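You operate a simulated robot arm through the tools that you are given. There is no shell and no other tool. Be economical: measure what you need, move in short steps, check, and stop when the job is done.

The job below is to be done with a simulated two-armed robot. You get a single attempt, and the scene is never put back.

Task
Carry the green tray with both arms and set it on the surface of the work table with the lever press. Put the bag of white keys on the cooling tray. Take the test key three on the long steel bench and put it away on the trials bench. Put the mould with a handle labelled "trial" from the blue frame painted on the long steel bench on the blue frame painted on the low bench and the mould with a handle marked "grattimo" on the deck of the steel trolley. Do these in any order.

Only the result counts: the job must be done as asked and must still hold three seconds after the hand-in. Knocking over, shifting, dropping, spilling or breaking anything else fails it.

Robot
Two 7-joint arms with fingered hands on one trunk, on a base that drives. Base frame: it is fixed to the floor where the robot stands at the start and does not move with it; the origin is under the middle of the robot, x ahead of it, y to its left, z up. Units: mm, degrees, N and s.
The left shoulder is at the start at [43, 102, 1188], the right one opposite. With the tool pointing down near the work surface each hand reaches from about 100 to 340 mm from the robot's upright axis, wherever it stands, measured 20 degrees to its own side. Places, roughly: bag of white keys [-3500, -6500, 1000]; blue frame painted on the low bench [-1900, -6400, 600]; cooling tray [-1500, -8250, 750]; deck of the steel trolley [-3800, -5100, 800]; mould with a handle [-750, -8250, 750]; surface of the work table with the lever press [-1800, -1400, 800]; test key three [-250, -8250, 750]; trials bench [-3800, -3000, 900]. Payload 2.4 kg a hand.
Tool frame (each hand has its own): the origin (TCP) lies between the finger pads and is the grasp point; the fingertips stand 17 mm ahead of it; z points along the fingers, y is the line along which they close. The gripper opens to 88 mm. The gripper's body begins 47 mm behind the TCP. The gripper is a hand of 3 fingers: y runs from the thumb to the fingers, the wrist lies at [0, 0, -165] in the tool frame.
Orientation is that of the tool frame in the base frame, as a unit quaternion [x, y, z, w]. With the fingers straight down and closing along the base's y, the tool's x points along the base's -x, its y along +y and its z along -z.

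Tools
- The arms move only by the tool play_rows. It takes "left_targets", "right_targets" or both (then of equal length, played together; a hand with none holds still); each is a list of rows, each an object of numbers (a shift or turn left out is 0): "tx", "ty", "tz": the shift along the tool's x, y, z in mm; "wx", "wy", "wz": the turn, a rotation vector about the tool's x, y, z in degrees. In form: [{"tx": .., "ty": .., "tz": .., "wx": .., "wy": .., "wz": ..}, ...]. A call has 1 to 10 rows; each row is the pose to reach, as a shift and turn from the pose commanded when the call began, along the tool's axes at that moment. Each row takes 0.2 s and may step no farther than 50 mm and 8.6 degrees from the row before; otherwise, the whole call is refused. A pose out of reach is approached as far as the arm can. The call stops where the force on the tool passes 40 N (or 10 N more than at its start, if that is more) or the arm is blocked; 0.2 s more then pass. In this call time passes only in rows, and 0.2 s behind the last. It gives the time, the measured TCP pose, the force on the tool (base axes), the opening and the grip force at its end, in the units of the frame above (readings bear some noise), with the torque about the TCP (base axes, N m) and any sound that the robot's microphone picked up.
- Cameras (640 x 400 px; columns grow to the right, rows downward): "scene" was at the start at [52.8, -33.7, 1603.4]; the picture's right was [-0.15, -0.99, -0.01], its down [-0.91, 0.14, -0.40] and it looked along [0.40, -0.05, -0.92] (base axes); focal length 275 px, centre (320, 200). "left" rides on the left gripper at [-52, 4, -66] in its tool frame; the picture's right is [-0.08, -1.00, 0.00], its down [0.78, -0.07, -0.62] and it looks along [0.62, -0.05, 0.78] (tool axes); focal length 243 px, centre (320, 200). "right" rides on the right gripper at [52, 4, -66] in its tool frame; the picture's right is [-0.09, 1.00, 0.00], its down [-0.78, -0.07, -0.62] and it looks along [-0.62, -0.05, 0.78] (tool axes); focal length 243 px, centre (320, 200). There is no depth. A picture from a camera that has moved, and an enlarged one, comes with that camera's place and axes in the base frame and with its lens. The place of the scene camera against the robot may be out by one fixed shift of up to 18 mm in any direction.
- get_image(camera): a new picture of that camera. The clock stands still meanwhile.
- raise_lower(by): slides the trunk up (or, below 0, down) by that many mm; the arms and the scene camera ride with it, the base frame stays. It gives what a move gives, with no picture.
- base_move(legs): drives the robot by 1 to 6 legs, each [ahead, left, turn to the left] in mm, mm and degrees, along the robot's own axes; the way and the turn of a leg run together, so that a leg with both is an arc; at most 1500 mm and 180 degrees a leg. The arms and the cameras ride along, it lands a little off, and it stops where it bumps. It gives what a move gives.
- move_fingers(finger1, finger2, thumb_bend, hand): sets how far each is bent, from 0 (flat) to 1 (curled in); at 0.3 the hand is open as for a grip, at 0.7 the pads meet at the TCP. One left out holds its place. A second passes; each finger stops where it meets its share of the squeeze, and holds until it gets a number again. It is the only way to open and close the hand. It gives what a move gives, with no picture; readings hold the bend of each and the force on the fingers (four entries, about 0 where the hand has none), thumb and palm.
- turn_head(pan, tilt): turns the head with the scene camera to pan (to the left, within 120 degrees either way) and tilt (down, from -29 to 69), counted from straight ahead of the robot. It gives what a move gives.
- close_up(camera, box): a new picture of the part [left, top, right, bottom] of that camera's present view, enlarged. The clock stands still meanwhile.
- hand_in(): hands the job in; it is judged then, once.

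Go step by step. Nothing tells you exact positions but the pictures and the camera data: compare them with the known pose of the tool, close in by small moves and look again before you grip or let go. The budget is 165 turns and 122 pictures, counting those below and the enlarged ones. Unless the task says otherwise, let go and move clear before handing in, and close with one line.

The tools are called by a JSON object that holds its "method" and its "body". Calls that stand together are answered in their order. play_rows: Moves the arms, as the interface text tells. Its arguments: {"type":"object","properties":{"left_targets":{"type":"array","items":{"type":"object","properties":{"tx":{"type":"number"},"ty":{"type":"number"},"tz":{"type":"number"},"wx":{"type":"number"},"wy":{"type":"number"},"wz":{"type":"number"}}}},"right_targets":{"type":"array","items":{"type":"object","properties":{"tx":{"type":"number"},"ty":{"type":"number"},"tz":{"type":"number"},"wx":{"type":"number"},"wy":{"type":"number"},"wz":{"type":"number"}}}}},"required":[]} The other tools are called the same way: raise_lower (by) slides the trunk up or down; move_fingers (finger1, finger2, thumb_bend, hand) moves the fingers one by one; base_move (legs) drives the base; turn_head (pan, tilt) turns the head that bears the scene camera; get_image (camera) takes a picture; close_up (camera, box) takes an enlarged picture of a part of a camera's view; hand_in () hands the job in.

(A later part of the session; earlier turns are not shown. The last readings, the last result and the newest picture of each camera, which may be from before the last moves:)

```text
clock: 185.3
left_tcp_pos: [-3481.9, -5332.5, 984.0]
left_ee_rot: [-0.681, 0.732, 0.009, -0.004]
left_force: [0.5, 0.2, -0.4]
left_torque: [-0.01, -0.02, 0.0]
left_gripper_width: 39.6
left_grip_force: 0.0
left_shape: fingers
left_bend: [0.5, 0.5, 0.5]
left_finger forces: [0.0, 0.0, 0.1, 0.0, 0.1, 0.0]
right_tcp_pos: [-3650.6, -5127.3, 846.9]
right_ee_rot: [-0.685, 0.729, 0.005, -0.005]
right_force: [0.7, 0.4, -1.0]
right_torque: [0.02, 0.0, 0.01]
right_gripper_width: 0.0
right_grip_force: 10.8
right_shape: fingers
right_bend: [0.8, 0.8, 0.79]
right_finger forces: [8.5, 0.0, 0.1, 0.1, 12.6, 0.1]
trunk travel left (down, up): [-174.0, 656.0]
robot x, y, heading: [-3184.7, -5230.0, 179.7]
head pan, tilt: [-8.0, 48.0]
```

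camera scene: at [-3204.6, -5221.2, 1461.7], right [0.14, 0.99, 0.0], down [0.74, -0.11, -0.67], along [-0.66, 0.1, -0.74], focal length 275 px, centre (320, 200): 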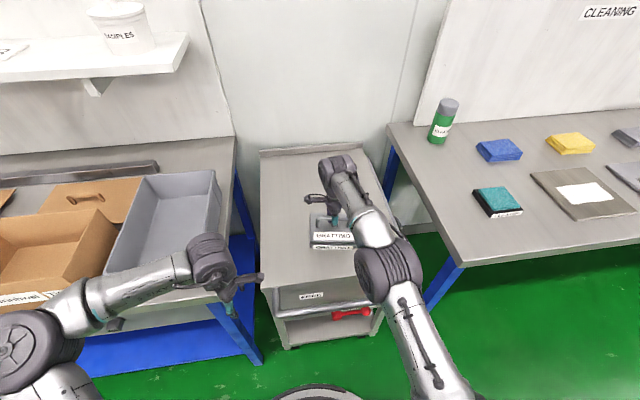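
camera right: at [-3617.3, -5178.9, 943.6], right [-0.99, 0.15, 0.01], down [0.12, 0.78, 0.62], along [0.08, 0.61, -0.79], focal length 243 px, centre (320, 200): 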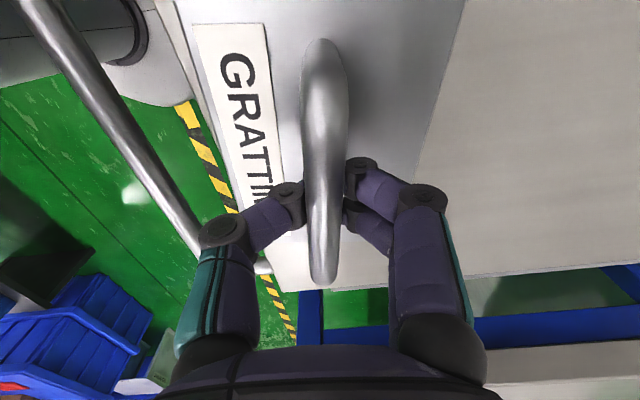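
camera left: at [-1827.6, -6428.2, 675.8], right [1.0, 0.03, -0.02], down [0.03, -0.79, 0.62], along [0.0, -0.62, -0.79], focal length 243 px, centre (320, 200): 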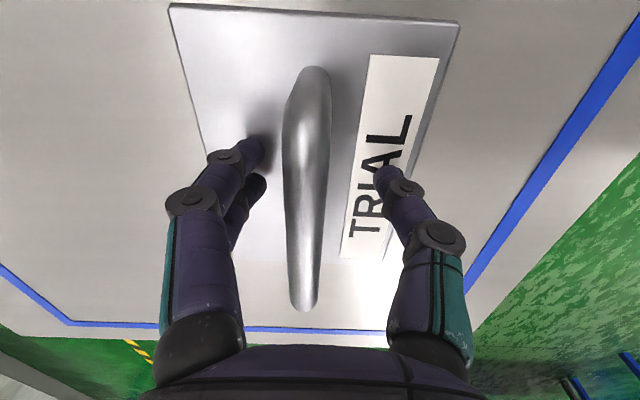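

{"method": "close_up", "body": {"camera": "right", "box": [100, 0, 500, 250]}}

{"method": "close_up", "body": {"camera": "scene", "box": [290, 200, 370, 260]}}

```text
1.60 times, centred on (300, 125) of right
camera zoom: at [-3657.7, -5178.7, 913.0], right [-0.99, 0.15, 0.01], down [0.12, 0.78, 0.62], along [0.08, 0.61, -0.79], focal length 388 px, centre (352, 320)
```

zoom: 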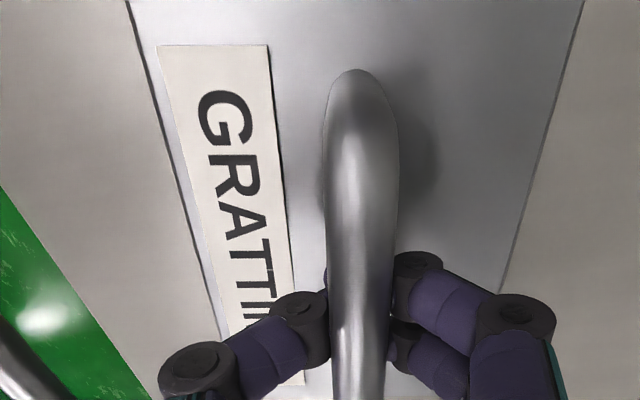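

```text
6.67 times, centred on (330, 230) of scene
camera zoom: at [-3244.5, -5221.0, 1399.6], right [0.14, 0.99, 0.0], down [0.74, -0.11, -0.67], along [-0.66, 0.1, -0.74], focal length 1830 px, centre (253, 0)
```

zoom: 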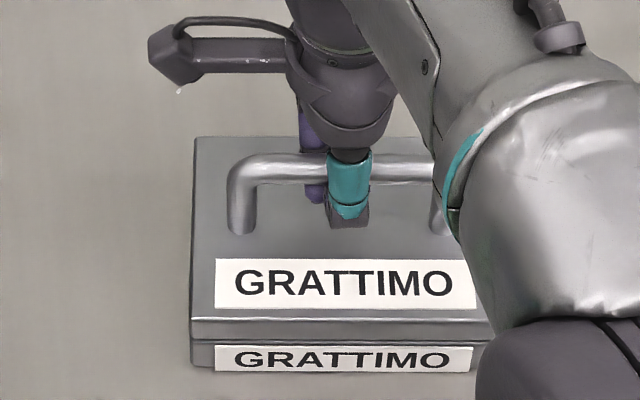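

The mould has levelled itself in the grip, so it is touching the deck. One more tiny step to confirm, comparing the handle's place in the hand.

{"method": "play_rows", "body": {"right_targets": [{"tz": 1.5}, {"tz": 3}]}}

{"method": "close_up", "body": {"camera": "right", "box": [100, 0, 500, 250]}}

```text
clock: 185.9
left_tcp_pos: [-3480.2, -5331.7, 985.2]
left_ee_rot: [-0.681, 0.732, 0.009, -0.005]
left_force: [0.6, -0.7, 0.7]
left_torque: [-0.05, 0.0, -0.01]
left_gripper_width: 39.7
left_grip_force: 0.1
left_shape: fingers
left_bend: [0.5, 0.5, 0.5]
left_finger forces: [0.1, 0.0, 0.0, 0.1, 0.1, 0.1]
right_tcp_pos: [-3651.3, -5126.4, 843.2]
right_ee_rot: [-0.684, 0.729, 0.005, -0.006]
right_force: [0.1, -0.4, -2.0]
right_torque: [-0.01, -0.03, 0.02]
right_gripper_width: 0.0
right_grip_force: 0.1
right_shape: fingers
right_bend: [0.81, 0.81, 0.8]
right_finger forces: [0.1, 0.0, 0.0, 0.0, 0.0, 0.0]
trunk travel left (down, up): [-174.0, 656.0]
robot x, y, heading: [-3185.0, -5231.4, 179.5]
head pan, tilt: [-8.0, 48.0]
```

```text
1.60 times, centred on (300, 125) of right
camera zoom: at [-3657.2, -5178.9, 910.6], right [-0.99, 0.15, 0.01], down [0.12, 0.78, 0.62], along [0.08, 0.61, -0.79], focal length 388 px, centre (352, 320)
```

zoom: 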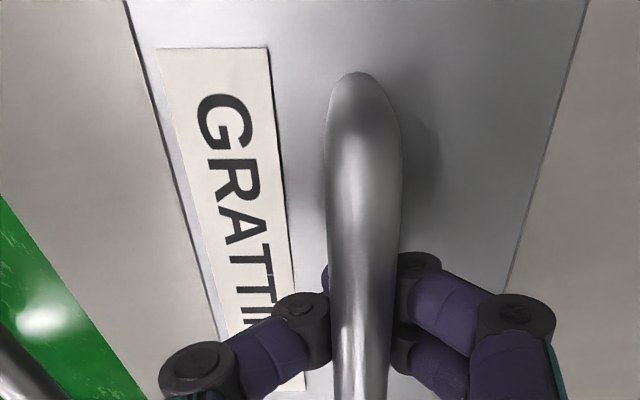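

GRATTIMO rests on the deck. Opening the right hand in stages while rising.

{"method": "move_fingers", "body": {"hand": "right", "finger1": 0.66, "finger2": 0.66, "thumb_bend": 0.66}}

{"method": "play_rows", "body": {"right_targets": [{"tz": -4}, {"tz": -8}]}}

{"method": "move_fingers", "body": {"hand": "right", "finger1": 0.5, "finger2": 0.5, "thumb_bend": 0.5}}

{"method": "get_image", "body": {"camera": "right"}}

```text
clock: 186.9
left_tcp_pos: [-3480.4, -5332.5, 985.2]
left_ee_rot: [-0.681, 0.732, 0.009, -0.005]
left_force: [0.1, 0.2, 1.0]
left_torque: [0.02, -0.01, -0.04]
left_gripper_width: 40.0
left_grip_force: 0.0
left_shape: fingers
left_bend: [0.5, 0.5, 0.5]
left_finger forces: [0.1, 0.0, 0.0, 0.0, 0.0, 0.0]
right_tcp_pos: [-3650.4, -5127.5, 844.8]
right_ee_rot: [-0.685, 0.728, 0.005, -0.006]
right_force: [0.7, -0.8, 0.8]
right_torque: [-0.02, -0.01, 0.03]
right_gripper_width: 5.2
right_grip_force: 0.2
right_shape: fingers
right_bend: [0.66, 0.66, 0.66]
right_finger forces: [0.0, 0.0, 0.1, 0.1, 0.0, 0.1]
trunk travel left (down, up): [-174.0, 656.0]
robot x, y, heading: [-3183.1, -5228.4, 179.7]
head pan, tilt: [-8.0, 48.0]
```

```text
clock: 187.5
left_tcp_pos: [-3480.4, -5332.3, 985.5]
left_ee_rot: [-0.681, 0.732, 0.008, -0.005]
left_force: [-0.1, 0.4, -0.2]
left_torque: [-0.04, -0.02, 0.01]
left_gripper_width: 39.7
left_grip_force: 0.0
left_shape: fingers
left_bend: [0.5, 0.5, 0.5]
left_finger forces: [0.1, 0.1, 0.1, 0.0, 0.1, 0.0]
right_tcp_pos: [-3650.1, -5127.6, 852.2]
right_ee_rot: [-0.685, 0.728, 0.004, -0.005]
right_force: [0.8, -0.7, 0.3]
right_torque: [-0.03, 0.01, -0.01]
right_gripper_width: 5.2
right_grip_force: 0.1
right_shape: fingers
right_bend: [0.66, 0.66, 0.66]
right_finger forces: [0.1, 0.1, 0.0, 0.0, 0.1, 0.0]
trunk travel left (down, up): [-174.0, 656.0]
robot x, y, heading: [-3184.8, -5228.4, 179.7]
head pan, tilt: [-8.0, 48.0]
```

```text
clock: 188.5
left_tcp_pos: [-3480.7, -5331.7, 984.5]
left_ee_rot: [-0.681, 0.733, 0.008, -0.005]
left_force: [-1.1, 0.0, -0.2]
left_torque: [0.02, 0.03, 0.01]
left_gripper_width: 39.8
left_grip_force: 0.1
left_shape: fingers
left_bend: [0.5, 0.5, 0.5]
left_finger forces: [0.1, 0.0, 0.1, 0.1, 0.0, 0.0]
right_tcp_pos: [-3650.4, -5128.2, 852.3]
right_ee_rot: [-0.685, 0.729, 0.005, -0.006]
right_force: [0.8, 0.3, -0.7]
right_torque: [-0.01, -0.02, 0.01]
right_gripper_width: 39.4
right_grip_force: 0.1
right_shape: fingers
right_bend: [0.5, 0.5, 0.5]
right_finger forces: [0.0, 0.0, 0.0, 0.0, 0.0, 0.0]
trunk travel left (down, up): [-174.0, 656.0]
robot x, y, heading: [-3181.7, -5230.2, 179.7]
head pan, tilt: [-8.0, 48.0]
```

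```text
54 pictures are left
camera right: at [-3657.0, -5179.2, 918.3], right [-0.99, 0.15, 0.01], down [0.12, 0.78, 0.62], along [0.08, 0.61, -0.79], focal length 243 px, centre (320, 200)
```

right: 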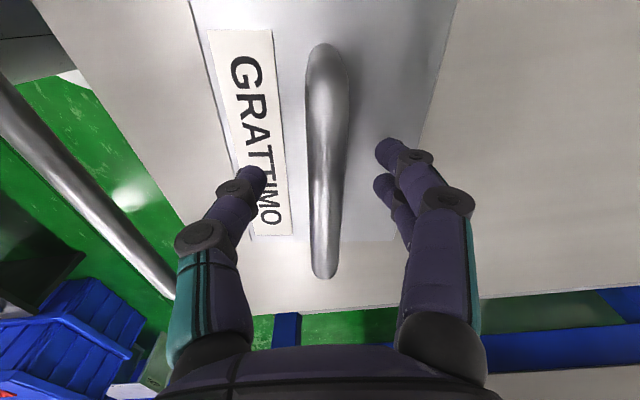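

GRATTIMO is released on the trolley. Next the white bag: I'll raise, back out, slide south opposite the bag at about (-3585, -6593) and turn the right wrist to close across its width.

{"method": "raise_lower", "body": {"by": 200}}

{"method": "base_move", "body": {"legs": [[-480, 0, 0], [0, 1475, 0]]}}

{"method": "play_rows", "body": {"right_targets": [{"ty": -6, "wz": -8.5}, {"ty": -12, "wz": -17}, {"ty": -18, "wz": -25.5}, {"ty": -24, "wz": -34}, {"ty": -30, "wz": -42.5}, {"ty": -36, "wz": -51}, {"ty": -42, "wz": -59.5}, {"ty": -48, "wz": -68}, {"ty": -54, "wz": -76.5}, {"ty": -60, "wz": -85}]}}

{"method": "play_rows", "body": {"right_targets": [{"wz": -8.3}]}}

{"method": "turn_head", "body": {"pan": -5, "tilt": 45}}

{"method": "get_image", "body": {"camera": "scene"}}

```text
clock: 190.7
left_tcp_pos: [-3480.4, -5332.9, 1186.1]
left_ee_rot: [-0.681, 0.732, 0.009, -0.004]
left_force: [-0.3, 0.0, 1.0]
left_torque: [0.0, -0.01, 0.01]
left_gripper_width: 39.5
left_grip_force: 0.1
left_shape: fingers
left_bend: [0.5, 0.5, 0.5]
left_finger forces: [0.1, 0.0, 0.1, 0.1, 0.0, 0.0]
right_tcp_pos: [-3650.5, -5127.1, 1052.3]
right_ee_rot: [-0.685, 0.729, 0.004, -0.005]
right_force: [0.5, 0.1, 0.8]
right_torque: [0.02, 0.02, 0.01]
right_gripper_width: 39.8
right_grip_force: 0.1
right_shape: fingers
right_bend: [0.5, 0.5, 0.5]
right_finger forces: [0.0, 0.0, 0.1, 0.0, 0.0, 0.1]
trunk travel left (down, up): [-374.0, 456.0]
robot x, y, heading: [-3183.2, -5233.8, 179.7]
head pan, tilt: [-8.0, 48.0]
```

```text
clock: 200.4
left_tcp_pos: [-3032.5, -6806.7, 1185.9]
left_ee_rot: [-0.67, 0.743, 0.008, -0.003]
left_force: [0.3, -1.1, 0.2]
left_torque: [0.0, 0.05, 0.01]
left_gripper_width: 39.5
left_grip_force: 0.0
left_shape: fingers
left_bend: [0.5, 0.5, 0.5]
left_finger forces: [0.1, 0.0, 0.0, 0.0, 0.1, 0.0]
right_tcp_pos: [-3194.9, -6596.2, 1051.7]
right_ee_rot: [-0.673, 0.739, 0.005, -0.005]
right_force: [-0.4, -0.7, 0.1]
right_torque: [-0.04, -0.01, 0.02]
right_gripper_width: 39.5
right_grip_force: 0.0
right_shape: fingers
right_bend: [0.5, 0.5, 0.5]
right_finger forces: [0.1, 0.0, 0.0, 0.0, 0.0, 0.1]
trunk travel left (down, up): [-374.0, 456.0]
robot x, y, heading: [-2730.9, -6716.2, 178.1]
head pan, tilt: [-8.0, 48.0]
```

```text
clock: 202.7
left_tcp_pos: [-3031.6, -6805.7, 1186.0]
left_ee_rot: [-0.67, 0.743, 0.01, -0.005]
left_force: [-0.1, 0.4, 0.4]
left_torque: [0.01, 0.01, -0.01]
left_gripper_width: 39.5
left_grip_force: 0.1
left_shape: fingers
left_bend: [0.5, 0.5, 0.5]
left_finger forces: [0.1, 0.0, 0.0, 0.1, 0.0, 0.0]
right_tcp_pos: [-3135.4, -6601.4, 1050.9]
right_ee_rot: [0.996, -0.089, -0.007, 0.001]
right_force: [-0.1, -1.1, -0.9]
right_torque: [0.0, 0.0, 0.02]
right_gripper_width: 39.5
right_grip_force: 0.0
right_shape: fingers
right_bend: [0.5, 0.5, 0.5]
right_finger forces: [0.0, 0.0, 0.0, 0.0, 0.1, 0.0]
trunk travel left (down, up): [-374.0, 456.0]
robot x, y, heading: [-2730.4, -6713.2, 178.0]
head pan, tilt: [-8.0, 48.0]
```

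```text
clock: 203.1
left_tcp_pos: [-3032.2, -6804.3, 1185.0]
left_ee_rot: [-0.67, 0.742, 0.009, -0.004]
left_force: [-0.9, 0.5, 0.9]
left_torque: [0.0, -0.04, 0.03]
left_gripper_width: 39.5
left_grip_force: 0.1
left_shape: fingers
left_bend: [0.5, 0.5, 0.5]
left_finger forces: [0.1, 0.1, 0.1, 0.0, 0.0, 0.0]
right_tcp_pos: [-3135.8, -6601.1, 1051.4]
right_ee_rot: [1.0, -0.017, -0.006, 0.002]
right_force: [-0.9, -0.1, 1.1]
right_torque: [0.0, -0.02, -0.02]
right_gripper_width: 39.5
right_grip_force: 0.1
right_shape: fingers
right_bend: [0.5, 0.5, 0.5]
right_finger forces: [0.0, 0.0, 0.0, 0.1, 0.0, 0.0]
trunk travel left (down, up): [-374.0, 456.0]
robot x, y, heading: [-2731.0, -6714.5, 178.2]
head pan, tilt: [-8.0, 48.0]
```

```text
clock: 203.7
left_tcp_pos: [-3031.9, -6805.1, 1184.2]
left_ee_rot: [-0.669, 0.743, 0.009, -0.004]
left_force: [0.8, -1.0, -0.6]
left_torque: [0.02, 0.0, -0.01]
left_gripper_width: 39.5
left_grip_force: 0.1
left_shape: fingers
left_bend: [0.5, 0.5, 0.5]
left_finger forces: [0.1, 0.1, 0.0, 0.0, 0.0, 0.0]
right_tcp_pos: [-3135.8, -6601.0, 1052.7]
right_ee_rot: [1.0, -0.017, -0.007, 0.001]
right_force: [-0.9, 0.2, -0.2]
right_torque: [0.0, -0.02, 0.0]
right_gripper_width: 39.6
right_grip_force: 0.0
right_shape: fingers
right_bend: [0.5, 0.5, 0.5]
right_finger forces: [0.0, 0.0, 0.0, 0.0, 0.0, 0.0]
trunk travel left (down, up): [-374.0, 456.0]
robot x, y, heading: [-2729.8, -6716.3, 177.9]
head pan, tilt: [-5.0, 45.0]
```

```text
53 pictures are left
camera scene: at [-2794.8, -6705.3, 1603.9], right [0.12, 0.99, 0.0], down [0.7, -0.09, -0.71], along [-0.7, 0.09, -0.71], focal length 275 px, centre (320, 200)
```

scene: 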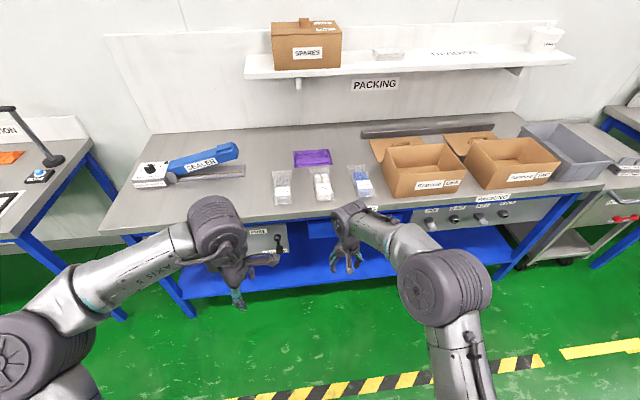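

The white bag is confirmed at about (-3595, -6594). I'll open the right hand, drive in 390 mm and look with its camera.

{"method": "move_fingers", "body": {"hand": "right", "finger1": 0.33, "finger2": 0.33, "thumb_bend": 0.33}}

{"method": "base_move", "body": {"legs": [[395, 0, 2]]}}

{"method": "raise_lower", "body": {"by": -60}}

{"method": "get_image", "body": {"camera": "right"}}

```text
clock: 204.7
left_tcp_pos: [-3032.4, -6804.7, 1185.1]
left_ee_rot: [-0.669, 0.743, 0.01, -0.005]
left_force: [0.2, 0.7, 0.0]
left_torque: [0.02, 0.01, 0.0]
left_gripper_width: 39.4
left_grip_force: 0.1
left_shape: fingers
left_bend: [0.5, 0.5, 0.5]
left_finger forces: [0.0, 0.0, 0.0, 0.0, 0.2, 0.0]
right_tcp_pos: [-3135.5, -6600.0, 1051.1]
right_ee_rot: [1.0, -0.018, -0.007, 0.001]
right_force: [-0.2, -0.3, -0.5]
right_torque: [-0.02, 0.02, 0.0]
right_gripper_width: 77.4
right_grip_force: 0.0
right_shape: fingers
right_bend: [0.33, 0.33, 0.33]
right_finger forces: [0.0, 0.0, 0.0, 0.1, 0.0, 0.0]
trunk travel left (down, up): [-374.0, 456.0]
robot x, y, heading: [-2731.8, -6712.8, 177.8]
head pan, tilt: [-5.0, 45.0]
```

```text
clock: 207.2
left_tcp_pos: [-3425.9, -6808.5, 1184.9]
left_ee_rot: [-0.682, 0.731, 0.009, -0.005]
left_force: [-0.4, 0.3, 0.1]
left_torque: [0.03, 0.02, -0.01]
left_gripper_width: 39.6
left_grip_force: 0.1
left_shape: fingers
left_bend: [0.5, 0.5, 0.5]
left_finger forces: [0.1, 0.1, 0.0, 0.1, 0.1, 0.1]
right_tcp_pos: [-3534.8, -6608.1, 1051.1]
right_ee_rot: [1.0, 0.0, -0.007, 0.001]
right_force: [0.0, -0.1, -0.1]
right_torque: [-0.03, 0.03, 0.01]
right_gripper_width: 77.7
right_grip_force: 0.1
right_shape: fingers
right_bend: [0.33, 0.33, 0.33]
right_finger forces: [0.1, 0.1, 0.1, 0.0, 0.0, 0.1]
trunk travel left (down, up): [-374.0, 456.0]
robot x, y, heading: [-3126.8, -6705.4, 179.8]
head pan, tilt: [-5.0, 45.0]
```

```text
clock: 208.2
left_tcp_pos: [-3422.5, -6808.3, 1124.9]
left_ee_rot: [-0.682, 0.731, 0.009, -0.004]
left_force: [-0.3, -0.3, 0.3]
left_torque: [0.02, -0.04, 0.02]
left_gripper_width: 39.5
left_grip_force: 0.1
left_shape: fingers
left_bend: [0.5, 0.5, 0.5]
left_finger forces: [0.0, 0.0, 0.0, 0.0, 0.0, 0.0]
right_tcp_pos: [-3534.4, -6608.1, 990.7]
right_ee_rot: [1.0, 0.0, -0.007, 0.001]
right_force: [-0.1, 0.2, -0.7]
right_torque: [-0.01, -0.03, -0.01]
right_gripper_width: 77.8
right_grip_force: 0.0
right_shape: fingers
right_bend: [0.33, 0.33, 0.33]
right_finger forces: [0.0, 0.0, 0.0, 0.0, 0.0, 0.0]
trunk travel left (down, up): [-314.0, 516.0]
robot x, y, heading: [-3128.4, -6705.8, 179.9]
head pan, tilt: [-5.0, 45.0]
```

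```text
52 pictures are left
camera right: at [-3480.5, -6612.2, 1056.6], right [-0.09, -1.0, 0.0], down [-0.77, 0.07, 0.63], along [-0.63, 0.05, -0.77], focal length 243 px, centre (320, 200)
```

right: 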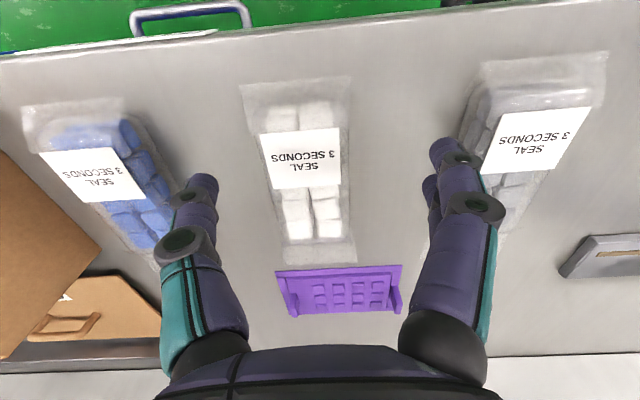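

The white bag lies at about (-3602, -6589), between blue and grey neighbours with finger room on both sides. I'll shift over it and descend to just above.

{"method": "base_move", "body": {"legs": [[28, 0, 0]]}}

{"method": "play_rows", "body": {"right_targets": [{"tx": -18, "ty": -9}, {"tx": -38, "ty": -18, "tz": 20}, {"tx": -38, "ty": -18, "tz": 50}]}}

{"method": "get_image", "body": {"camera": "right"}}

```text
clock: 209.0
left_tcp_pos: [-3454.3, -6807.2, 1125.0]
left_ee_rot: [-0.682, 0.732, 0.009, -0.004]
left_force: [-0.2, -0.1, -0.2]
left_torque: [0.0, -0.02, 0.01]
left_gripper_width: 39.6
left_grip_force: 0.1
left_shape: fingers
left_bend: [0.5, 0.5, 0.5]
left_finger forces: [0.0, 0.0, 0.0, 0.0, 0.0, 0.0]
right_tcp_pos: [-3563.4, -6607.7, 990.3]
right_ee_rot: [1.0, -0.001, -0.006, 0.001]
right_force: [0.4, -0.3, 0.5]
right_torque: [0.04, -0.02, -0.01]
right_gripper_width: 77.4
right_grip_force: 0.1
right_shape: fingers
right_bend: [0.33, 0.33, 0.33]
right_finger forces: [0.0, 0.1, 0.0, 0.1, 0.0, 0.0]
trunk travel left (down, up): [-314.0, 516.0]
robot x, y, heading: [-3154.4, -6704.9, 179.7]
head pan, tilt: [-5.0, 45.0]
```

```text
clock: 209.8
left_tcp_pos: [-3452.2, -6807.8, 1124.3]
left_ee_rot: [-0.682, 0.731, 0.009, -0.004]
left_force: [0.4, 0.1, -0.4]
left_torque: [-0.01, 0.01, 0.01]
left_gripper_width: 39.9
left_grip_force: 0.0
left_shape: fingers
left_bend: [0.5, 0.5, 0.5]
left_finger forces: [0.0, 0.0, 0.1, 0.0, 0.0, 0.1]
right_tcp_pos: [-3600.7, -6589.0, 941.2]
right_ee_rot: [1.0, 0.001, -0.008, 0.002]
right_force: [0.6, -0.5, 0.3]
right_torque: [0.02, -0.03, -0.02]
right_gripper_width: 77.8
right_grip_force: 0.0
right_shape: fingers
right_bend: [0.33, 0.33, 0.33]
right_finger forces: [0.0, 0.1, 0.0, 0.0, 0.0, 0.0]
trunk travel left (down, up): [-314.0, 516.0]
robot x, y, heading: [-3154.8, -6705.0, 180.1]
head pan, tilt: [-5.0, 45.0]
```

```text
51 pictures are left
camera right: at [-3548.0, -6593.7, 1006.4], right [-0.09, -1.0, 0.0], down [-0.77, 0.07, 0.63], along [-0.63, 0.05, -0.77], focal length 243 px, centre (320, 200)
```

right: 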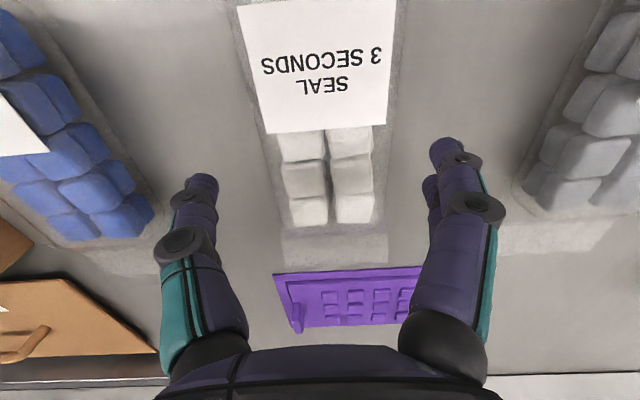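

The bag is centred between the fingers with free space each side. I'll descend further and look again.

{"method": "play_rows", "body": {"right_targets": [{"ty": 2, "tz": 15}, {"ty": 3, "tz": 30}, {"ty": 3, "tz": 45}, {"ty": 3, "tz": 54}]}}

{"method": "get_image", "body": {"camera": "right"}}

```text
clock: 210.8
left_tcp_pos: [-3450.5, -6807.8, 1125.8]
left_ee_rot: [-0.682, 0.731, 0.009, -0.005]
left_force: [0.1, -0.1, 0.6]
left_torque: [0.02, -0.01, 0.01]
left_gripper_width: 39.7
left_grip_force: 0.0
left_shape: fingers
left_bend: [0.5, 0.5, 0.5]
left_finger forces: [0.1, 0.0, 0.0, 0.0, 0.1, 0.0]
right_tcp_pos: [-3603.6, -6592.7, 888.5]
right_ee_rot: [1.0, 0.001, -0.007, 0.002]
right_force: [0.1, 1.9, 1.3]
right_torque: [0.06, -0.01, 0.0]
right_gripper_width: 78.7
right_grip_force: 1.1
right_shape: fingers
right_bend: [0.33, 0.33, 0.33]
right_finger forces: [0.2, 0.1, 0.0, 0.0, 1.0, 0.0]
trunk travel left (down, up): [-314.0, 516.0]
robot x, y, heading: [-3155.8, -6706.7, 180.0]
head pan, tilt: [-5.0, 45.0]
```

```text
50 pictures are left
camera right: at [-3548.6, -6597.0, 953.4], right [-0.09, -1.0, 0.0], down [-0.77, 0.07, 0.63], along [-0.63, 0.05, -0.77], focal length 243 px, centre (320, 200)
```

right: 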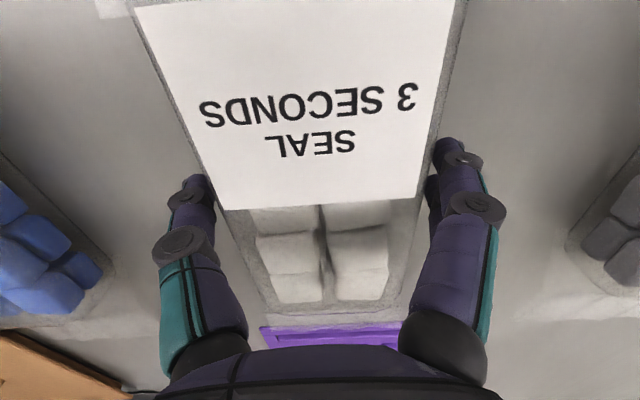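

The bag fits between thumb and fingers. I'll go a few mm lower and close gently.

{"method": "play_rows", "body": {"right_targets": [{"ty": 2, "tz": 3}, {"ty": 2, "tz": 6}]}}

{"method": "move_fingers", "body": {"hand": "right", "finger1": 0.6, "finger2": 0.6, "thumb_bend": 0.6}}

{"method": "raise_lower", "body": {"by": 40}}

{"method": "get_image", "body": {"camera": "right"}}

```text
clock: 211.4
left_tcp_pos: [-3451.5, -6807.3, 1124.2]
left_ee_rot: [-0.681, 0.732, 0.009, -0.006]
left_force: [-0.2, -0.9, 0.0]
left_torque: [-0.02, -0.01, 0.03]
left_gripper_width: 39.2
left_grip_force: 0.1
left_shape: fingers
left_bend: [0.5, 0.5, 0.5]
left_finger forces: [0.0, 0.1, 0.1, 0.0, 0.0, 0.0]
right_tcp_pos: [-3602.5, -6594.4, 884.1]
right_ee_rot: [1.0, -0.001, -0.008, 0.001]
right_force: [0.8, 2.1, 7.0]
right_torque: [0.05, 0.0, -0.03]
right_gripper_width: 81.8
right_grip_force: 3.2
right_shape: fingers
right_bend: [0.33, 0.33, 0.33]
right_finger forces: [1.1, 0.9, 0.0, 0.1, 4.9, 0.0]
trunk travel left (down, up): [-314.0, 516.0]
robot x, y, heading: [-3152.7, -6703.0, 180.0]
head pan, tilt: [-5.0, 45.0]
```

```text
clock: 212.4
left_tcp_pos: [-3452.0, -6806.8, 1126.0]
left_ee_rot: [-0.682, 0.731, 0.008, -0.005]
left_force: [-0.2, 0.0, 0.5]
left_torque: [0.04, 0.0, 0.0]
left_gripper_width: 39.6
left_grip_force: 0.1
left_shape: fingers
left_bend: [0.5, 0.5, 0.5]
left_finger forces: [0.0, 0.0, 0.0, 0.1, 0.0, 0.0]
right_tcp_pos: [-3601.5, -6595.0, 881.2]
right_ee_rot: [1.0, -0.001, -0.007, 0.001]
right_force: [-0.8, 2.0, 2.7]
right_torque: [-0.15, -0.04, -0.03]
right_gripper_width: 63.8
right_grip_force: 29.0
right_shape: fingers
right_bend: [0.5, 0.5, 0.52]
right_finger forces: [14.2, 14.1, 0.1, 0.0, 29.9, 0.1]
trunk travel left (down, up): [-314.0, 516.0]
robot x, y, heading: [-3155.1, -6703.4, 180.0]
head pan, tilt: [-5.0, 45.0]
```

```text
clock: 213.2
left_tcp_pos: [-3451.7, -6808.1, 1165.2]
left_ee_rot: [-0.682, 0.731, 0.009, -0.005]
left_force: [-0.3, -0.7, -0.2]
left_torque: [-0.02, -0.01, 0.01]
left_gripper_width: 39.9
left_grip_force: 0.0
left_shape: fingers
left_bend: [0.5, 0.5, 0.5]
left_finger forces: [0.0, 0.0, 0.0, 0.0, 0.0, 0.1]
right_tcp_pos: [-3601.9, -6595.2, 923.0]
right_ee_rot: [1.0, 0.0, -0.006, 0.0]
right_force: [0.1, -0.4, -1.9]
right_torque: [-0.02, 0.01, -0.04]
right_gripper_width: 63.8
right_grip_force: 29.1
right_shape: fingers
right_bend: [0.5, 0.5, 0.52]
right_finger forces: [14.2, 14.3, 0.0, 0.0, 28.9, 0.0]
trunk travel left (down, up): [-354.0, 476.0]
robot x, y, heading: [-3155.9, -6706.2, 180.0]
head pan, tilt: [-5.0, 45.0]
```

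```text
49 pictures are left
camera right: at [-3548.7, -6599.4, 987.1], right [-0.09, -1.0, 0.0], down [-0.77, 0.07, 0.63], along [-0.63, 0.05, -0.78], focal length 243 px, centre (320, 200)
```

right: 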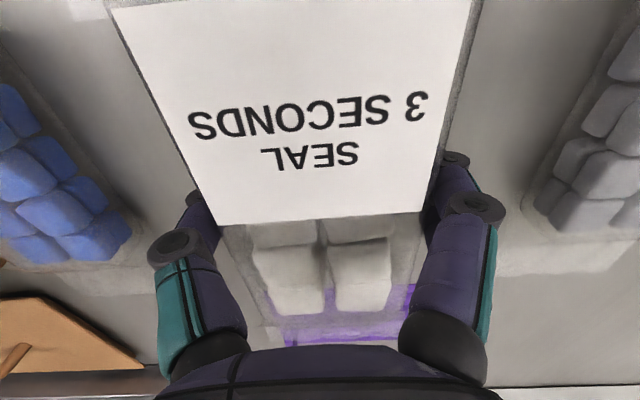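

The white bag is held (63.8 mm grip, load ~2 N). I'll raise a bit, back out, turn to face the long bench and move opposite the cooling tray.

{"method": "raise_lower", "body": {"by": 120}}

{"method": "base_move", "body": {"legs": [[-480, 0, 0], [0, 0, 90], [620, 0, 0], [0, 1310, 0]]}}

{"method": "turn_head", "body": {"pan": 0, "tilt": 45}}

{"method": "get_image", "body": {"camera": "scene"}}

```text
clock: 214.7
left_tcp_pos: [-3451.5, -6807.3, 1285.4]
left_ee_rot: [-0.682, 0.731, 0.009, -0.004]
left_force: [-0.1, 0.9, -0.2]
left_torque: [0.03, 0.01, -0.01]
left_gripper_width: 39.8
left_grip_force: 0.0
left_shape: fingers
left_bend: [0.5, 0.5, 0.5]
left_finger forces: [0.0, 0.1, 0.1, 0.0, 0.0, 0.1]
right_tcp_pos: [-3602.0, -6594.0, 1042.5]
right_ee_rot: [1.0, -0.001, -0.006, 0.001]
right_force: [-0.1, -0.3, -1.3]
right_torque: [0.01, 0.03, 0.01]
right_gripper_width: 63.4
right_grip_force: 28.9
right_shape: fingers
right_bend: [0.5, 0.5, 0.52]
right_finger forces: [14.3, 14.2, 0.0, 0.0, 28.9, 0.1]
trunk travel left (down, up): [-474.0, 356.0]
robot x, y, heading: [-3154.4, -6705.5, 180.0]
head pan, tilt: [-5.0, 45.0]
```

```text
clock: 230.7
left_tcp_pos: [-1246.1, -7592.7, 1284.6]
left_ee_rot: [1.0, -0.022, -0.003, 0.01]
left_force: [0.2, 0.6, 1.0]
left_torque: [0.01, -0.02, -0.01]
left_gripper_width: 40.0
left_grip_force: 0.1
left_shape: fingers
left_bend: [0.5, 0.5, 0.5]
left_finger forces: [0.0, 0.1, 0.1, 0.1, 0.1, 0.0]
right_tcp_pos: [-1455.4, -7747.7, 1042.4]
right_ee_rot: [0.698, 0.716, -0.004, 0.006]
right_force: [-0.2, -0.4, -2.2]
right_torque: [-0.01, 0.02, 0.0]
right_gripper_width: 63.7
right_grip_force: 27.8
right_shape: fingers
right_bend: [0.5, 0.5, 0.52]
right_finger forces: [13.9, 13.7, 0.1, 0.0, 27.8, 0.1]
trunk travel left (down, up): [-474.0, 356.0]
robot x, y, heading: [-1355.6, -7295.3, -88.6]
head pan, tilt: [-5.0, 45.0]
```

```text
clock: 231.3
left_tcp_pos: [-1246.5, -7592.4, 1285.2]
left_ee_rot: [1.0, -0.022, -0.003, 0.011]
left_force: [-0.3, -0.2, 0.2]
left_torque: [0.02, 0.0, -0.01]
left_gripper_width: 39.3
left_grip_force: 0.0
left_shape: fingers
left_bend: [0.5, 0.5, 0.5]
left_finger forces: [0.1, 0.0, 0.1, 0.0, 0.0, 0.0]
right_tcp_pos: [-1456.0, -7748.2, 1041.6]
right_ee_rot: [0.698, 0.716, -0.004, 0.006]
right_force: [0.6, 0.0, -2.5]
right_torque: [-0.01, -0.04, -0.03]
right_gripper_width: 63.6
right_grip_force: 27.3
right_shape: fingers
right_bend: [0.5, 0.5, 0.52]
right_finger forces: [13.8, 13.7, 0.1, 0.0, 27.7, 0.0]
trunk travel left (down, up): [-474.0, 356.0]
robot x, y, heading: [-1358.2, -7298.0, -88.4]
head pan, tilt: [0.0, 45.0]
```

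```text
48 pictures are left
camera scene: at [-1357.7, -7361.2, 1703.9], right [-1.0, -0.02, 0.0], down [-0.02, 0.71, -0.71], along [0.02, -0.71, -0.71], focal length 275 px, centre (320, 200)
```

scene: 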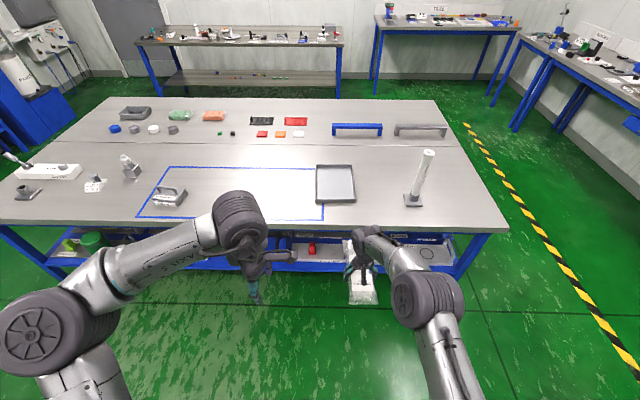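

The cooling tray centre is at about (-1405, -8375) on the bench. I'll align and drive in so the bag comes above it.

{"method": "base_move", "body": {"legs": [[0, 62, -1.5], [580, 0, 0]]}}

{"method": "raise_lower", "body": {"by": -60}}

{"method": "get_image", "body": {"camera": "right"}}

{"method": "get_image", "body": {"camera": "scene"}}

```text
clock: 235.2
left_tcp_pos: [-1194.1, -8176.1, 1284.9]
left_ee_rot: [0.999, -0.035, -0.003, 0.009]
left_force: [-0.6, -0.1, -0.5]
left_torque: [0.01, 0.0, 0.01]
left_gripper_width: 39.4
left_grip_force: 0.1
left_shape: fingers
left_bend: [0.5, 0.5, 0.5]
left_finger forces: [0.1, 0.1, 0.0, 0.1, 0.1, 0.1]
right_tcp_pos: [-1407.4, -8326.4, 1041.4]
right_ee_rot: [0.708, 0.706, -0.003, 0.004]
right_force: [-0.1, 0.3, -2.7]
right_torque: [0.03, -0.04, -0.01]
right_gripper_width: 63.8
right_grip_force: 27.8
right_shape: fingers
right_bend: [0.5, 0.5, 0.52]
right_finger forces: [13.8, 13.6, 0.0, 0.0, 27.7, 0.1]
trunk travel left (down, up): [-474.0, 356.0]
robot x, y, heading: [-1295.5, -7875.9, -90.0]
head pan, tilt: [0.0, 45.0]
```

```text
clock: 236.2
left_tcp_pos: [-1193.3, -8176.4, 1223.9]
left_ee_rot: [0.999, -0.035, -0.003, 0.01]
left_force: [0.0, -0.5, 0.4]
left_torque: [0.0, 0.01, 0.01]
left_gripper_width: 39.3
left_grip_force: 0.0
left_shape: fingers
left_bend: [0.5, 0.5, 0.5]
left_finger forces: [0.0, 0.0, 0.1, 0.0, 0.1, 0.1]
right_tcp_pos: [-1407.7, -8325.0, 982.3]
right_ee_rot: [0.708, 0.706, -0.004, 0.006]
right_force: [0.5, 0.6, -2.0]
right_torque: [0.01, 0.0, 0.01]
right_gripper_width: 63.6
right_grip_force: 27.4
right_shape: fingers
right_bend: [0.5, 0.5, 0.52]
right_finger forces: [13.8, 13.7, 0.1, 0.1, 27.7, 0.0]
trunk travel left (down, up): [-414.0, 416.0]
robot x, y, heading: [-1296.4, -7878.5, -89.7]
head pan, tilt: [0.0, 45.0]
```

```text
47 pictures are left
camera right: at [-1402.5, -8273.1, 1047.3], right [1.0, -0.09, 0.0], down [-0.07, -0.77, 0.63], along [-0.05, -0.63, -0.77], focal length 243 px, centre (320, 200)
```

right: 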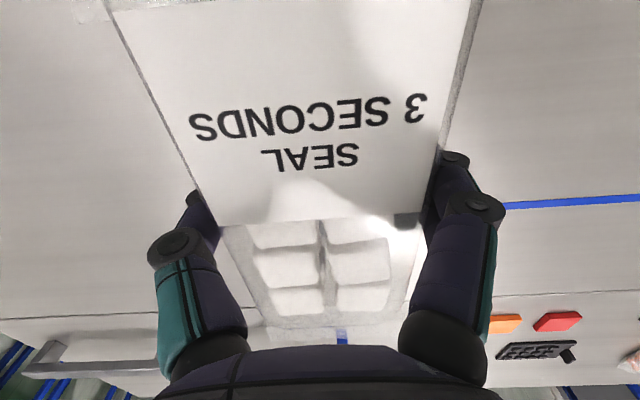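

```text
46 pictures are left
camera scene: at [-1299.2, -7941.2, 1643.9], right [-1.0, 0.0, 0.0], down [0.0, 0.71, -0.71], along [0.0, -0.71, -0.71], focal length 275 px, centre (320, 200)
```

scene: 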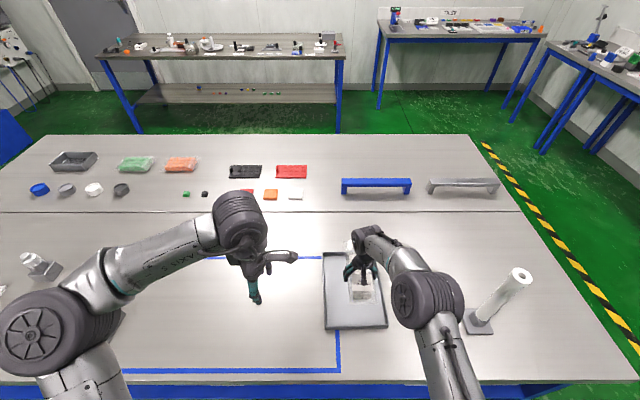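

The bag is above the tray, a bit near its front. I'll extend 45 mm forward and lower to just above the tray.

{"method": "play_rows", "body": {"right_targets": [{"tx": -15}, {"tx": -30}, {"tx": -45}]}}

{"method": "raise_lower", "body": {"by": -125}}

{"method": "get_image", "body": {"camera": "right"}}

{"method": "close_up", "body": {"camera": "scene", "box": [270, 210, 470, 350]}}

```text
clock: 237.0
left_tcp_pos: [-1193.9, -8176.2, 1225.4]
left_ee_rot: [0.999, -0.035, -0.003, 0.01]
left_force: [-0.1, -0.5, -0.1]
left_torque: [-0.01, 0.01, -0.01]
left_gripper_width: 40.0
left_grip_force: 0.0
left_shape: fingers
left_bend: [0.5, 0.5, 0.5]
left_finger forces: [0.1, 0.0, 0.0, 0.0, 0.1, 0.1]
right_tcp_pos: [-1407.1, -8353.0, 985.5]
right_ee_rot: [0.707, 0.707, -0.004, 0.005]
right_force: [-0.2, -0.7, -2.1]
right_torque: [0.02, 0.01, 0.01]
right_gripper_width: 63.5
right_grip_force: 27.8
right_shape: fingers
right_bend: [0.5, 0.5, 0.52]
right_finger forces: [13.8, 13.7, 0.0, 0.1, 27.7, 0.1]
right hand out of reach, approached as far as the arm can: row 3
trunk travel left (down, up): [-414.0, 416.0]
robot x, y, heading: [-1294.7, -7877.0, -90.0]
head pan, tilt: [0.0, 45.0]
```

```text
clock: 238.5
left_tcp_pos: [-1193.9, -8175.7, 1099.2]
left_ee_rot: [0.999, -0.034, -0.003, 0.009]
left_force: [0.4, 0.5, 0.0]
left_torque: [0.01, 0.0, -0.04]
left_gripper_width: 39.5
left_grip_force: 0.0
left_shape: fingers
left_bend: [0.5, 0.5, 0.5]
left_finger forces: [0.2, 0.1, 0.1, 0.0, 0.0, 0.1]
right_tcp_pos: [-1406.6, -8354.1, 861.3]
right_ee_rot: [0.708, 0.706, -0.005, 0.005]
right_force: [-0.2, -0.9, -2.5]
right_torque: [0.0, -0.02, 0.02]
right_gripper_width: 63.9
right_grip_force: 27.5
right_shape: fingers
right_bend: [0.5, 0.5, 0.52]
right_finger forces: [13.8, 13.7, 0.0, 0.0, 27.7, 0.0]
trunk travel left (down, up): [-289.0, 541.0]
robot x, y, heading: [-1298.1, -7879.3, -90.1]
head pan, tilt: [0.0, 45.0]
```

```text
45 pictures are left
camera right: at [-1401.9, -8301.0, 925.5], right [1.0, -0.09, 0.0], down [-0.07, -0.77, 0.63], along [-0.05, -0.63, -0.77], focal length 243 px, centre (320, 200)
```

right: 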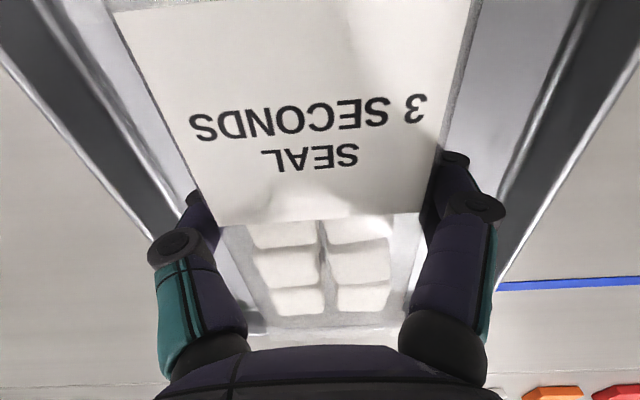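

```text
2.86 times, centred on (370, 280) of scene
camera zoom: at [-1299.2, -7941.2, 1519.0], right [-1.0, 0.0, 0.0], down [0.0, 0.71, -0.71], along [0.0, -0.71, -0.71], focal length 784 px, centre (177, -29)
```

zoom: 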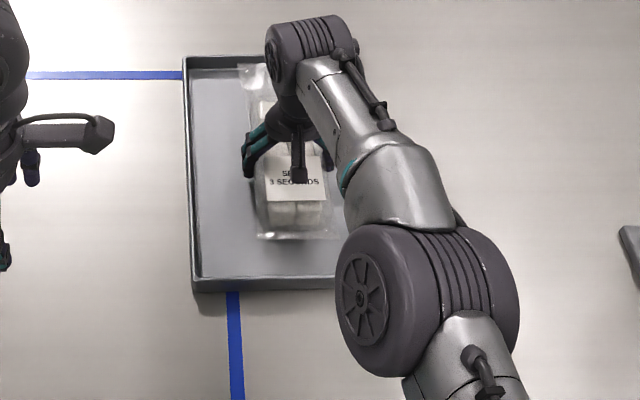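

The bag is inside the tray outline. Lowering the remaining ~25 mm gently.

{"method": "raise_lower", "body": {"by": -22}}

{"method": "raise_lower", "body": {"by": -4}}

{"method": "get_image", "body": {"camera": "right"}}

```text
clock: 239.3
left_tcp_pos: [-1193.4, -8173.6, 1077.3]
left_ee_rot: [0.999, -0.036, -0.003, 0.01]
left_force: [-0.5, 0.5, 0.5]
left_torque: [0.01, 0.03, 0.02]
left_gripper_width: 39.4
left_grip_force: 0.1
left_shape: fingers
left_bend: [0.5, 0.5, 0.5]
left_finger forces: [0.0, 0.0, 0.1, 0.0, 0.1, 0.0]
right_tcp_pos: [-1407.3, -8356.2, 844.5]
right_ee_rot: [0.708, 0.706, -0.01, 0.012]
right_force: [-0.7, 1.2, 18.6]
right_torque: [0.03, -0.16, 0.03]
right_gripper_width: 63.4
right_grip_force: 26.4
right_shape: fingers
right_bend: [0.52, 0.52, 0.54]
right_finger forces: [13.6, 13.4, 0.1, 0.0, 25.6, 0.1]
trunk travel left (down, up): [-267.0, 563.0]
robot x, y, heading: [-1294.4, -7879.5, -90.0]
head pan, tilt: [0.0, 45.0]
stopped: the force on the tool passed its limit (the readings are from after the stop); the commanded pose is now the measured one
```

```text
clock: 239.7
left_tcp_pos: [-1193.4, -8174.6, 1074.4]
left_ee_rot: [0.999, -0.035, -0.003, 0.01]
left_force: [-0.1, 0.2, -0.4]
left_torque: [0.04, -0.02, 0.0]
left_gripper_width: 39.6
left_grip_force: 0.0
left_shape: fingers
left_bend: [0.5, 0.5, 0.5]
left_finger forces: [0.0, 0.0, 0.0, 0.0, 0.1, 0.1]
right_tcp_pos: [-1408.0, -8358.7, 843.6]
right_ee_rot: [0.708, 0.706, -0.013, 0.015]
right_force: [0.1, 4.4, 21.8]
right_torque: [0.04, -0.1, 0.01]
right_gripper_width: 63.5
right_grip_force: 26.4
right_shape: fingers
right_bend: [0.52, 0.52, 0.54]
right_finger forces: [13.6, 13.7, 0.0, 0.0, 25.4, 0.0]
trunk travel left (down, up): [-263.0, 567.0]
robot x, y, heading: [-1296.4, -7874.5, -90.1]
head pan, tilt: [0.0, 45.0]
stopped: the force on the tool passed its limit (the readings are from after the stop); the commanded pose is now the measured one
```

```text
43 pictures are left
camera right: at [-1402.2, -8303.4, 907.7], right [1.0, -0.09, 0.01], down [-0.07, -0.75, 0.65], along [-0.05, -0.65, -0.76], focal length 243 px, centre (320, 200)
```

right: 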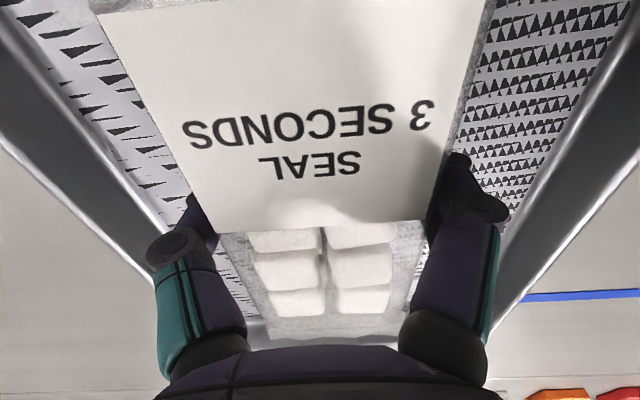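

Bag is on the tray. I'll relieve the pressure, then open slowly.

{"method": "raise_lower", "body": {"by": 6}}

{"method": "move_fingers", "body": {"hand": "right", "finger1": 0.36, "finger2": 0.36, "thumb_bend": 0.36}}

{"method": "raise_lower", "body": {"by": 25}}

{"method": "get_image", "body": {"camera": "right"}}

```text
clock: 240.3
left_tcp_pos: [-1194.6, -8175.6, 1080.5]
left_ee_rot: [0.999, -0.035, -0.002, 0.009]
left_force: [-0.9, -0.8, -0.3]
left_torque: [-0.04, 0.0, -0.02]
left_gripper_width: 39.7
left_grip_force: 0.1
left_shape: fingers
left_bend: [0.5, 0.5, 0.5]
left_finger forces: [0.0, 0.1, 0.0, 0.0, 0.1, 0.1]
right_tcp_pos: [-1406.5, -8358.1, 846.2]
right_ee_rot: [0.708, 0.706, -0.011, 0.013]
right_force: [0.2, -0.7, -1.2]
right_torque: [0.01, 0.02, 0.03]
right_gripper_width: 63.7
right_grip_force: 26.3
right_shape: fingers
right_bend: [0.51, 0.52, 0.53]
right_finger forces: [13.2, 13.1, 0.0, 0.1, 26.4, 0.0]
trunk travel left (down, up): [-269.0, 561.0]
robot x, y, heading: [-1298.6, -7877.4, -90.0]
head pan, tilt: [0.0, 45.0]
```

```text
clock: 241.3
left_tcp_pos: [-1194.1, -8175.3, 1080.0]
left_ee_rot: [0.999, -0.034, -0.003, 0.01]
left_force: [0.6, -0.4, -0.3]
left_torque: [0.0, -0.02, 0.0]
left_gripper_width: 39.6
left_grip_force: 0.1
left_shape: fingers
left_bend: [0.5, 0.5, 0.5]
left_finger forces: [0.1, 0.1, 0.0, 0.0, 0.1, 0.0]
right_tcp_pos: [-1407.8, -8357.3, 847.9]
right_ee_rot: [0.708, 0.706, -0.012, 0.013]
right_force: [-0.3, 0.5, -2.4]
right_torque: [0.01, 0.01, -0.01]
right_gripper_width: 78.3
right_grip_force: 5.5
right_shape: fingers
right_bend: [0.35, 0.35, 0.35]
right_finger forces: [2.7, 2.5, 0.0, 0.0, 5.2, 0.0]
trunk travel left (down, up): [-269.0, 561.0]
robot x, y, heading: [-1297.8, -7880.0, -90.2]
head pan, tilt: [0.0, 45.0]
```

```text
clock: 242.0
left_tcp_pos: [-1194.5, -8175.9, 1105.7]
left_ee_rot: [0.999, -0.035, -0.004, 0.01]
left_force: [0.4, -1.2, -0.3]
left_torque: [-0.02, 0.01, -0.01]
left_gripper_width: 39.6
left_grip_force: 0.0
left_shape: fingers
left_bend: [0.5, 0.5, 0.5]
left_finger forces: [0.0, 0.0, 0.0, 0.0, 0.0, 0.1]
right_tcp_pos: [-1406.5, -8358.2, 871.8]
right_ee_rot: [0.708, 0.706, -0.01, 0.014]
right_force: [0.9, 0.1, -2.1]
right_torque: [0.01, -0.01, 0.0]
right_gripper_width: 78.3
right_grip_force: 5.4
right_shape: fingers
right_bend: [0.35, 0.35, 0.35]
right_finger forces: [2.7, 2.5, 0.0, 0.0, 5.1, 0.0]
trunk travel left (down, up): [-294.0, 536.0]
robot x, y, heading: [-1296.1, -7878.9, -90.1]
head pan, tilt: [0.0, 45.0]
```

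```text
42 pictures are left
camera right: at [-1402.4, -8304.1, 936.6], right [1.0, -0.09, 0.01], down [-0.07, -0.76, 0.65], along [-0.05, -0.65, -0.76], focal length 243 px, centre (320, 200)
```

right: 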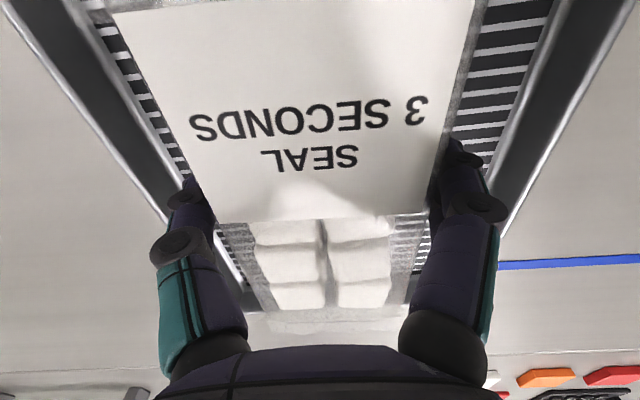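

The soft bag still clings at 78 mm, so it rose with the hand. I'll lower it again and open wider.

{"method": "raise_lower", "body": {"by": -26}}

{"method": "move_fingers", "body": {"hand": "right", "finger1": 0.24, "finger2": 0.24, "thumb_bend": 0.24}}

{"method": "raise_lower", "body": {"by": 8}}

{"method": "get_image", "body": {"camera": "right"}}

```text
clock: 242.7
left_tcp_pos: [-1193.7, -8176.4, 1078.9]
left_ee_rot: [0.999, -0.035, -0.003, 0.009]
left_force: [0.2, -0.1, -0.2]
left_torque: [0.01, 0.01, 0.0]
left_gripper_width: 39.5
left_grip_force: 0.0
left_shape: fingers
left_bend: [0.5, 0.5, 0.5]
left_finger forces: [0.0, 0.0, 0.0, 0.1, 0.0, 0.1]
right_tcp_pos: [-1406.5, -8358.6, 847.1]
right_ee_rot: [0.708, 0.706, -0.011, 0.014]
right_force: [0.2, 0.5, 1.0]
right_torque: [-0.01, 0.12, 0.02]
right_gripper_width: 78.4
right_grip_force: 5.9
right_shape: fingers
right_bend: [0.35, 0.35, 0.35]
right_finger forces: [2.8, 2.7, 0.0, 0.0, 5.4, 0.1]
trunk travel left (down, up): [-268.0, 562.0]
robot x, y, heading: [-1291.4, -7878.1, -90.2]
head pan, tilt: [0.0, 45.0]
```

```text
clock: 243.7
left_tcp_pos: [-1193.5, -8174.7, 1079.1]
left_ee_rot: [0.999, -0.035, -0.003, 0.01]
left_force: [-0.6, -0.1, -0.5]
left_torque: [0.0, -0.01, -0.01]
left_gripper_width: 39.5
left_grip_force: 0.2
left_shape: fingers
left_bend: [0.5, 0.5, 0.5]
left_finger forces: [0.1, 0.0, 0.0, 0.1, 0.0, 0.0]
right_tcp_pos: [-1407.3, -8358.1, 847.1]
right_ee_rot: [0.708, 0.706, -0.011, 0.014]
right_force: [0.7, -0.4, 0.0]
right_torque: [0.01, 0.01, 0.01]
right_gripper_width: 92.6
right_grip_force: 0.4
right_shape: fingers
right_bend: [0.24, 0.24, 0.24]
right_finger forces: [0.0, 0.1, 0.0, 0.0, 0.1, 0.0]
trunk travel left (down, up): [-268.0, 562.0]
robot x, y, heading: [-1296.4, -7875.6, -90.3]
head pan, tilt: [0.0, 45.0]
```

```text
clock: 244.3
left_tcp_pos: [-1193.8, -8176.3, 1087.9]
left_ee_rot: [0.999, -0.034, -0.003, 0.009]
left_force: [0.9, -1.0, -1.0]
left_torque: [-0.01, -0.01, -0.01]
left_gripper_width: 40.0
left_grip_force: 0.0
left_shape: fingers
left_bend: [0.5, 0.5, 0.5]
left_finger forces: [0.0, 0.0, 0.0, 0.1, 0.0, 0.1]
right_tcp_pos: [-1406.7, -8358.8, 854.3]
right_ee_rot: [0.708, 0.706, -0.011, 0.014]
right_force: [-0.2, -0.8, -0.5]
right_torque: [0.0, 0.0, 0.01]
right_gripper_width: 92.7
right_grip_force: 0.0
right_shape: fingers
right_bend: [0.24, 0.24, 0.24]
right_finger forces: [0.0, 0.0, 0.0, 0.0, 0.0, 0.1]
trunk travel left (down, up): [-276.0, 554.0]
robot x, y, heading: [-1296.2, -7876.6, -90.1]
head pan, tilt: [0.0, 45.0]
```

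```text
41 pictures are left
camera right: at [-1402.4, -8304.0, 918.7], right [1.0, -0.09, 0.01], down [-0.07, -0.76, 0.65], along [-0.05, -0.65, -0.76], focal length 243 px, centre (320, 200)
```

right: 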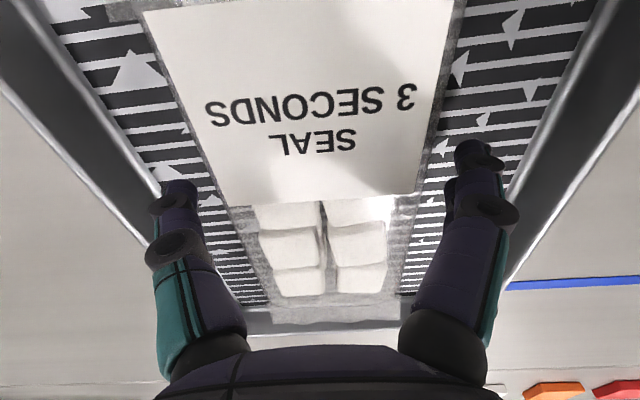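

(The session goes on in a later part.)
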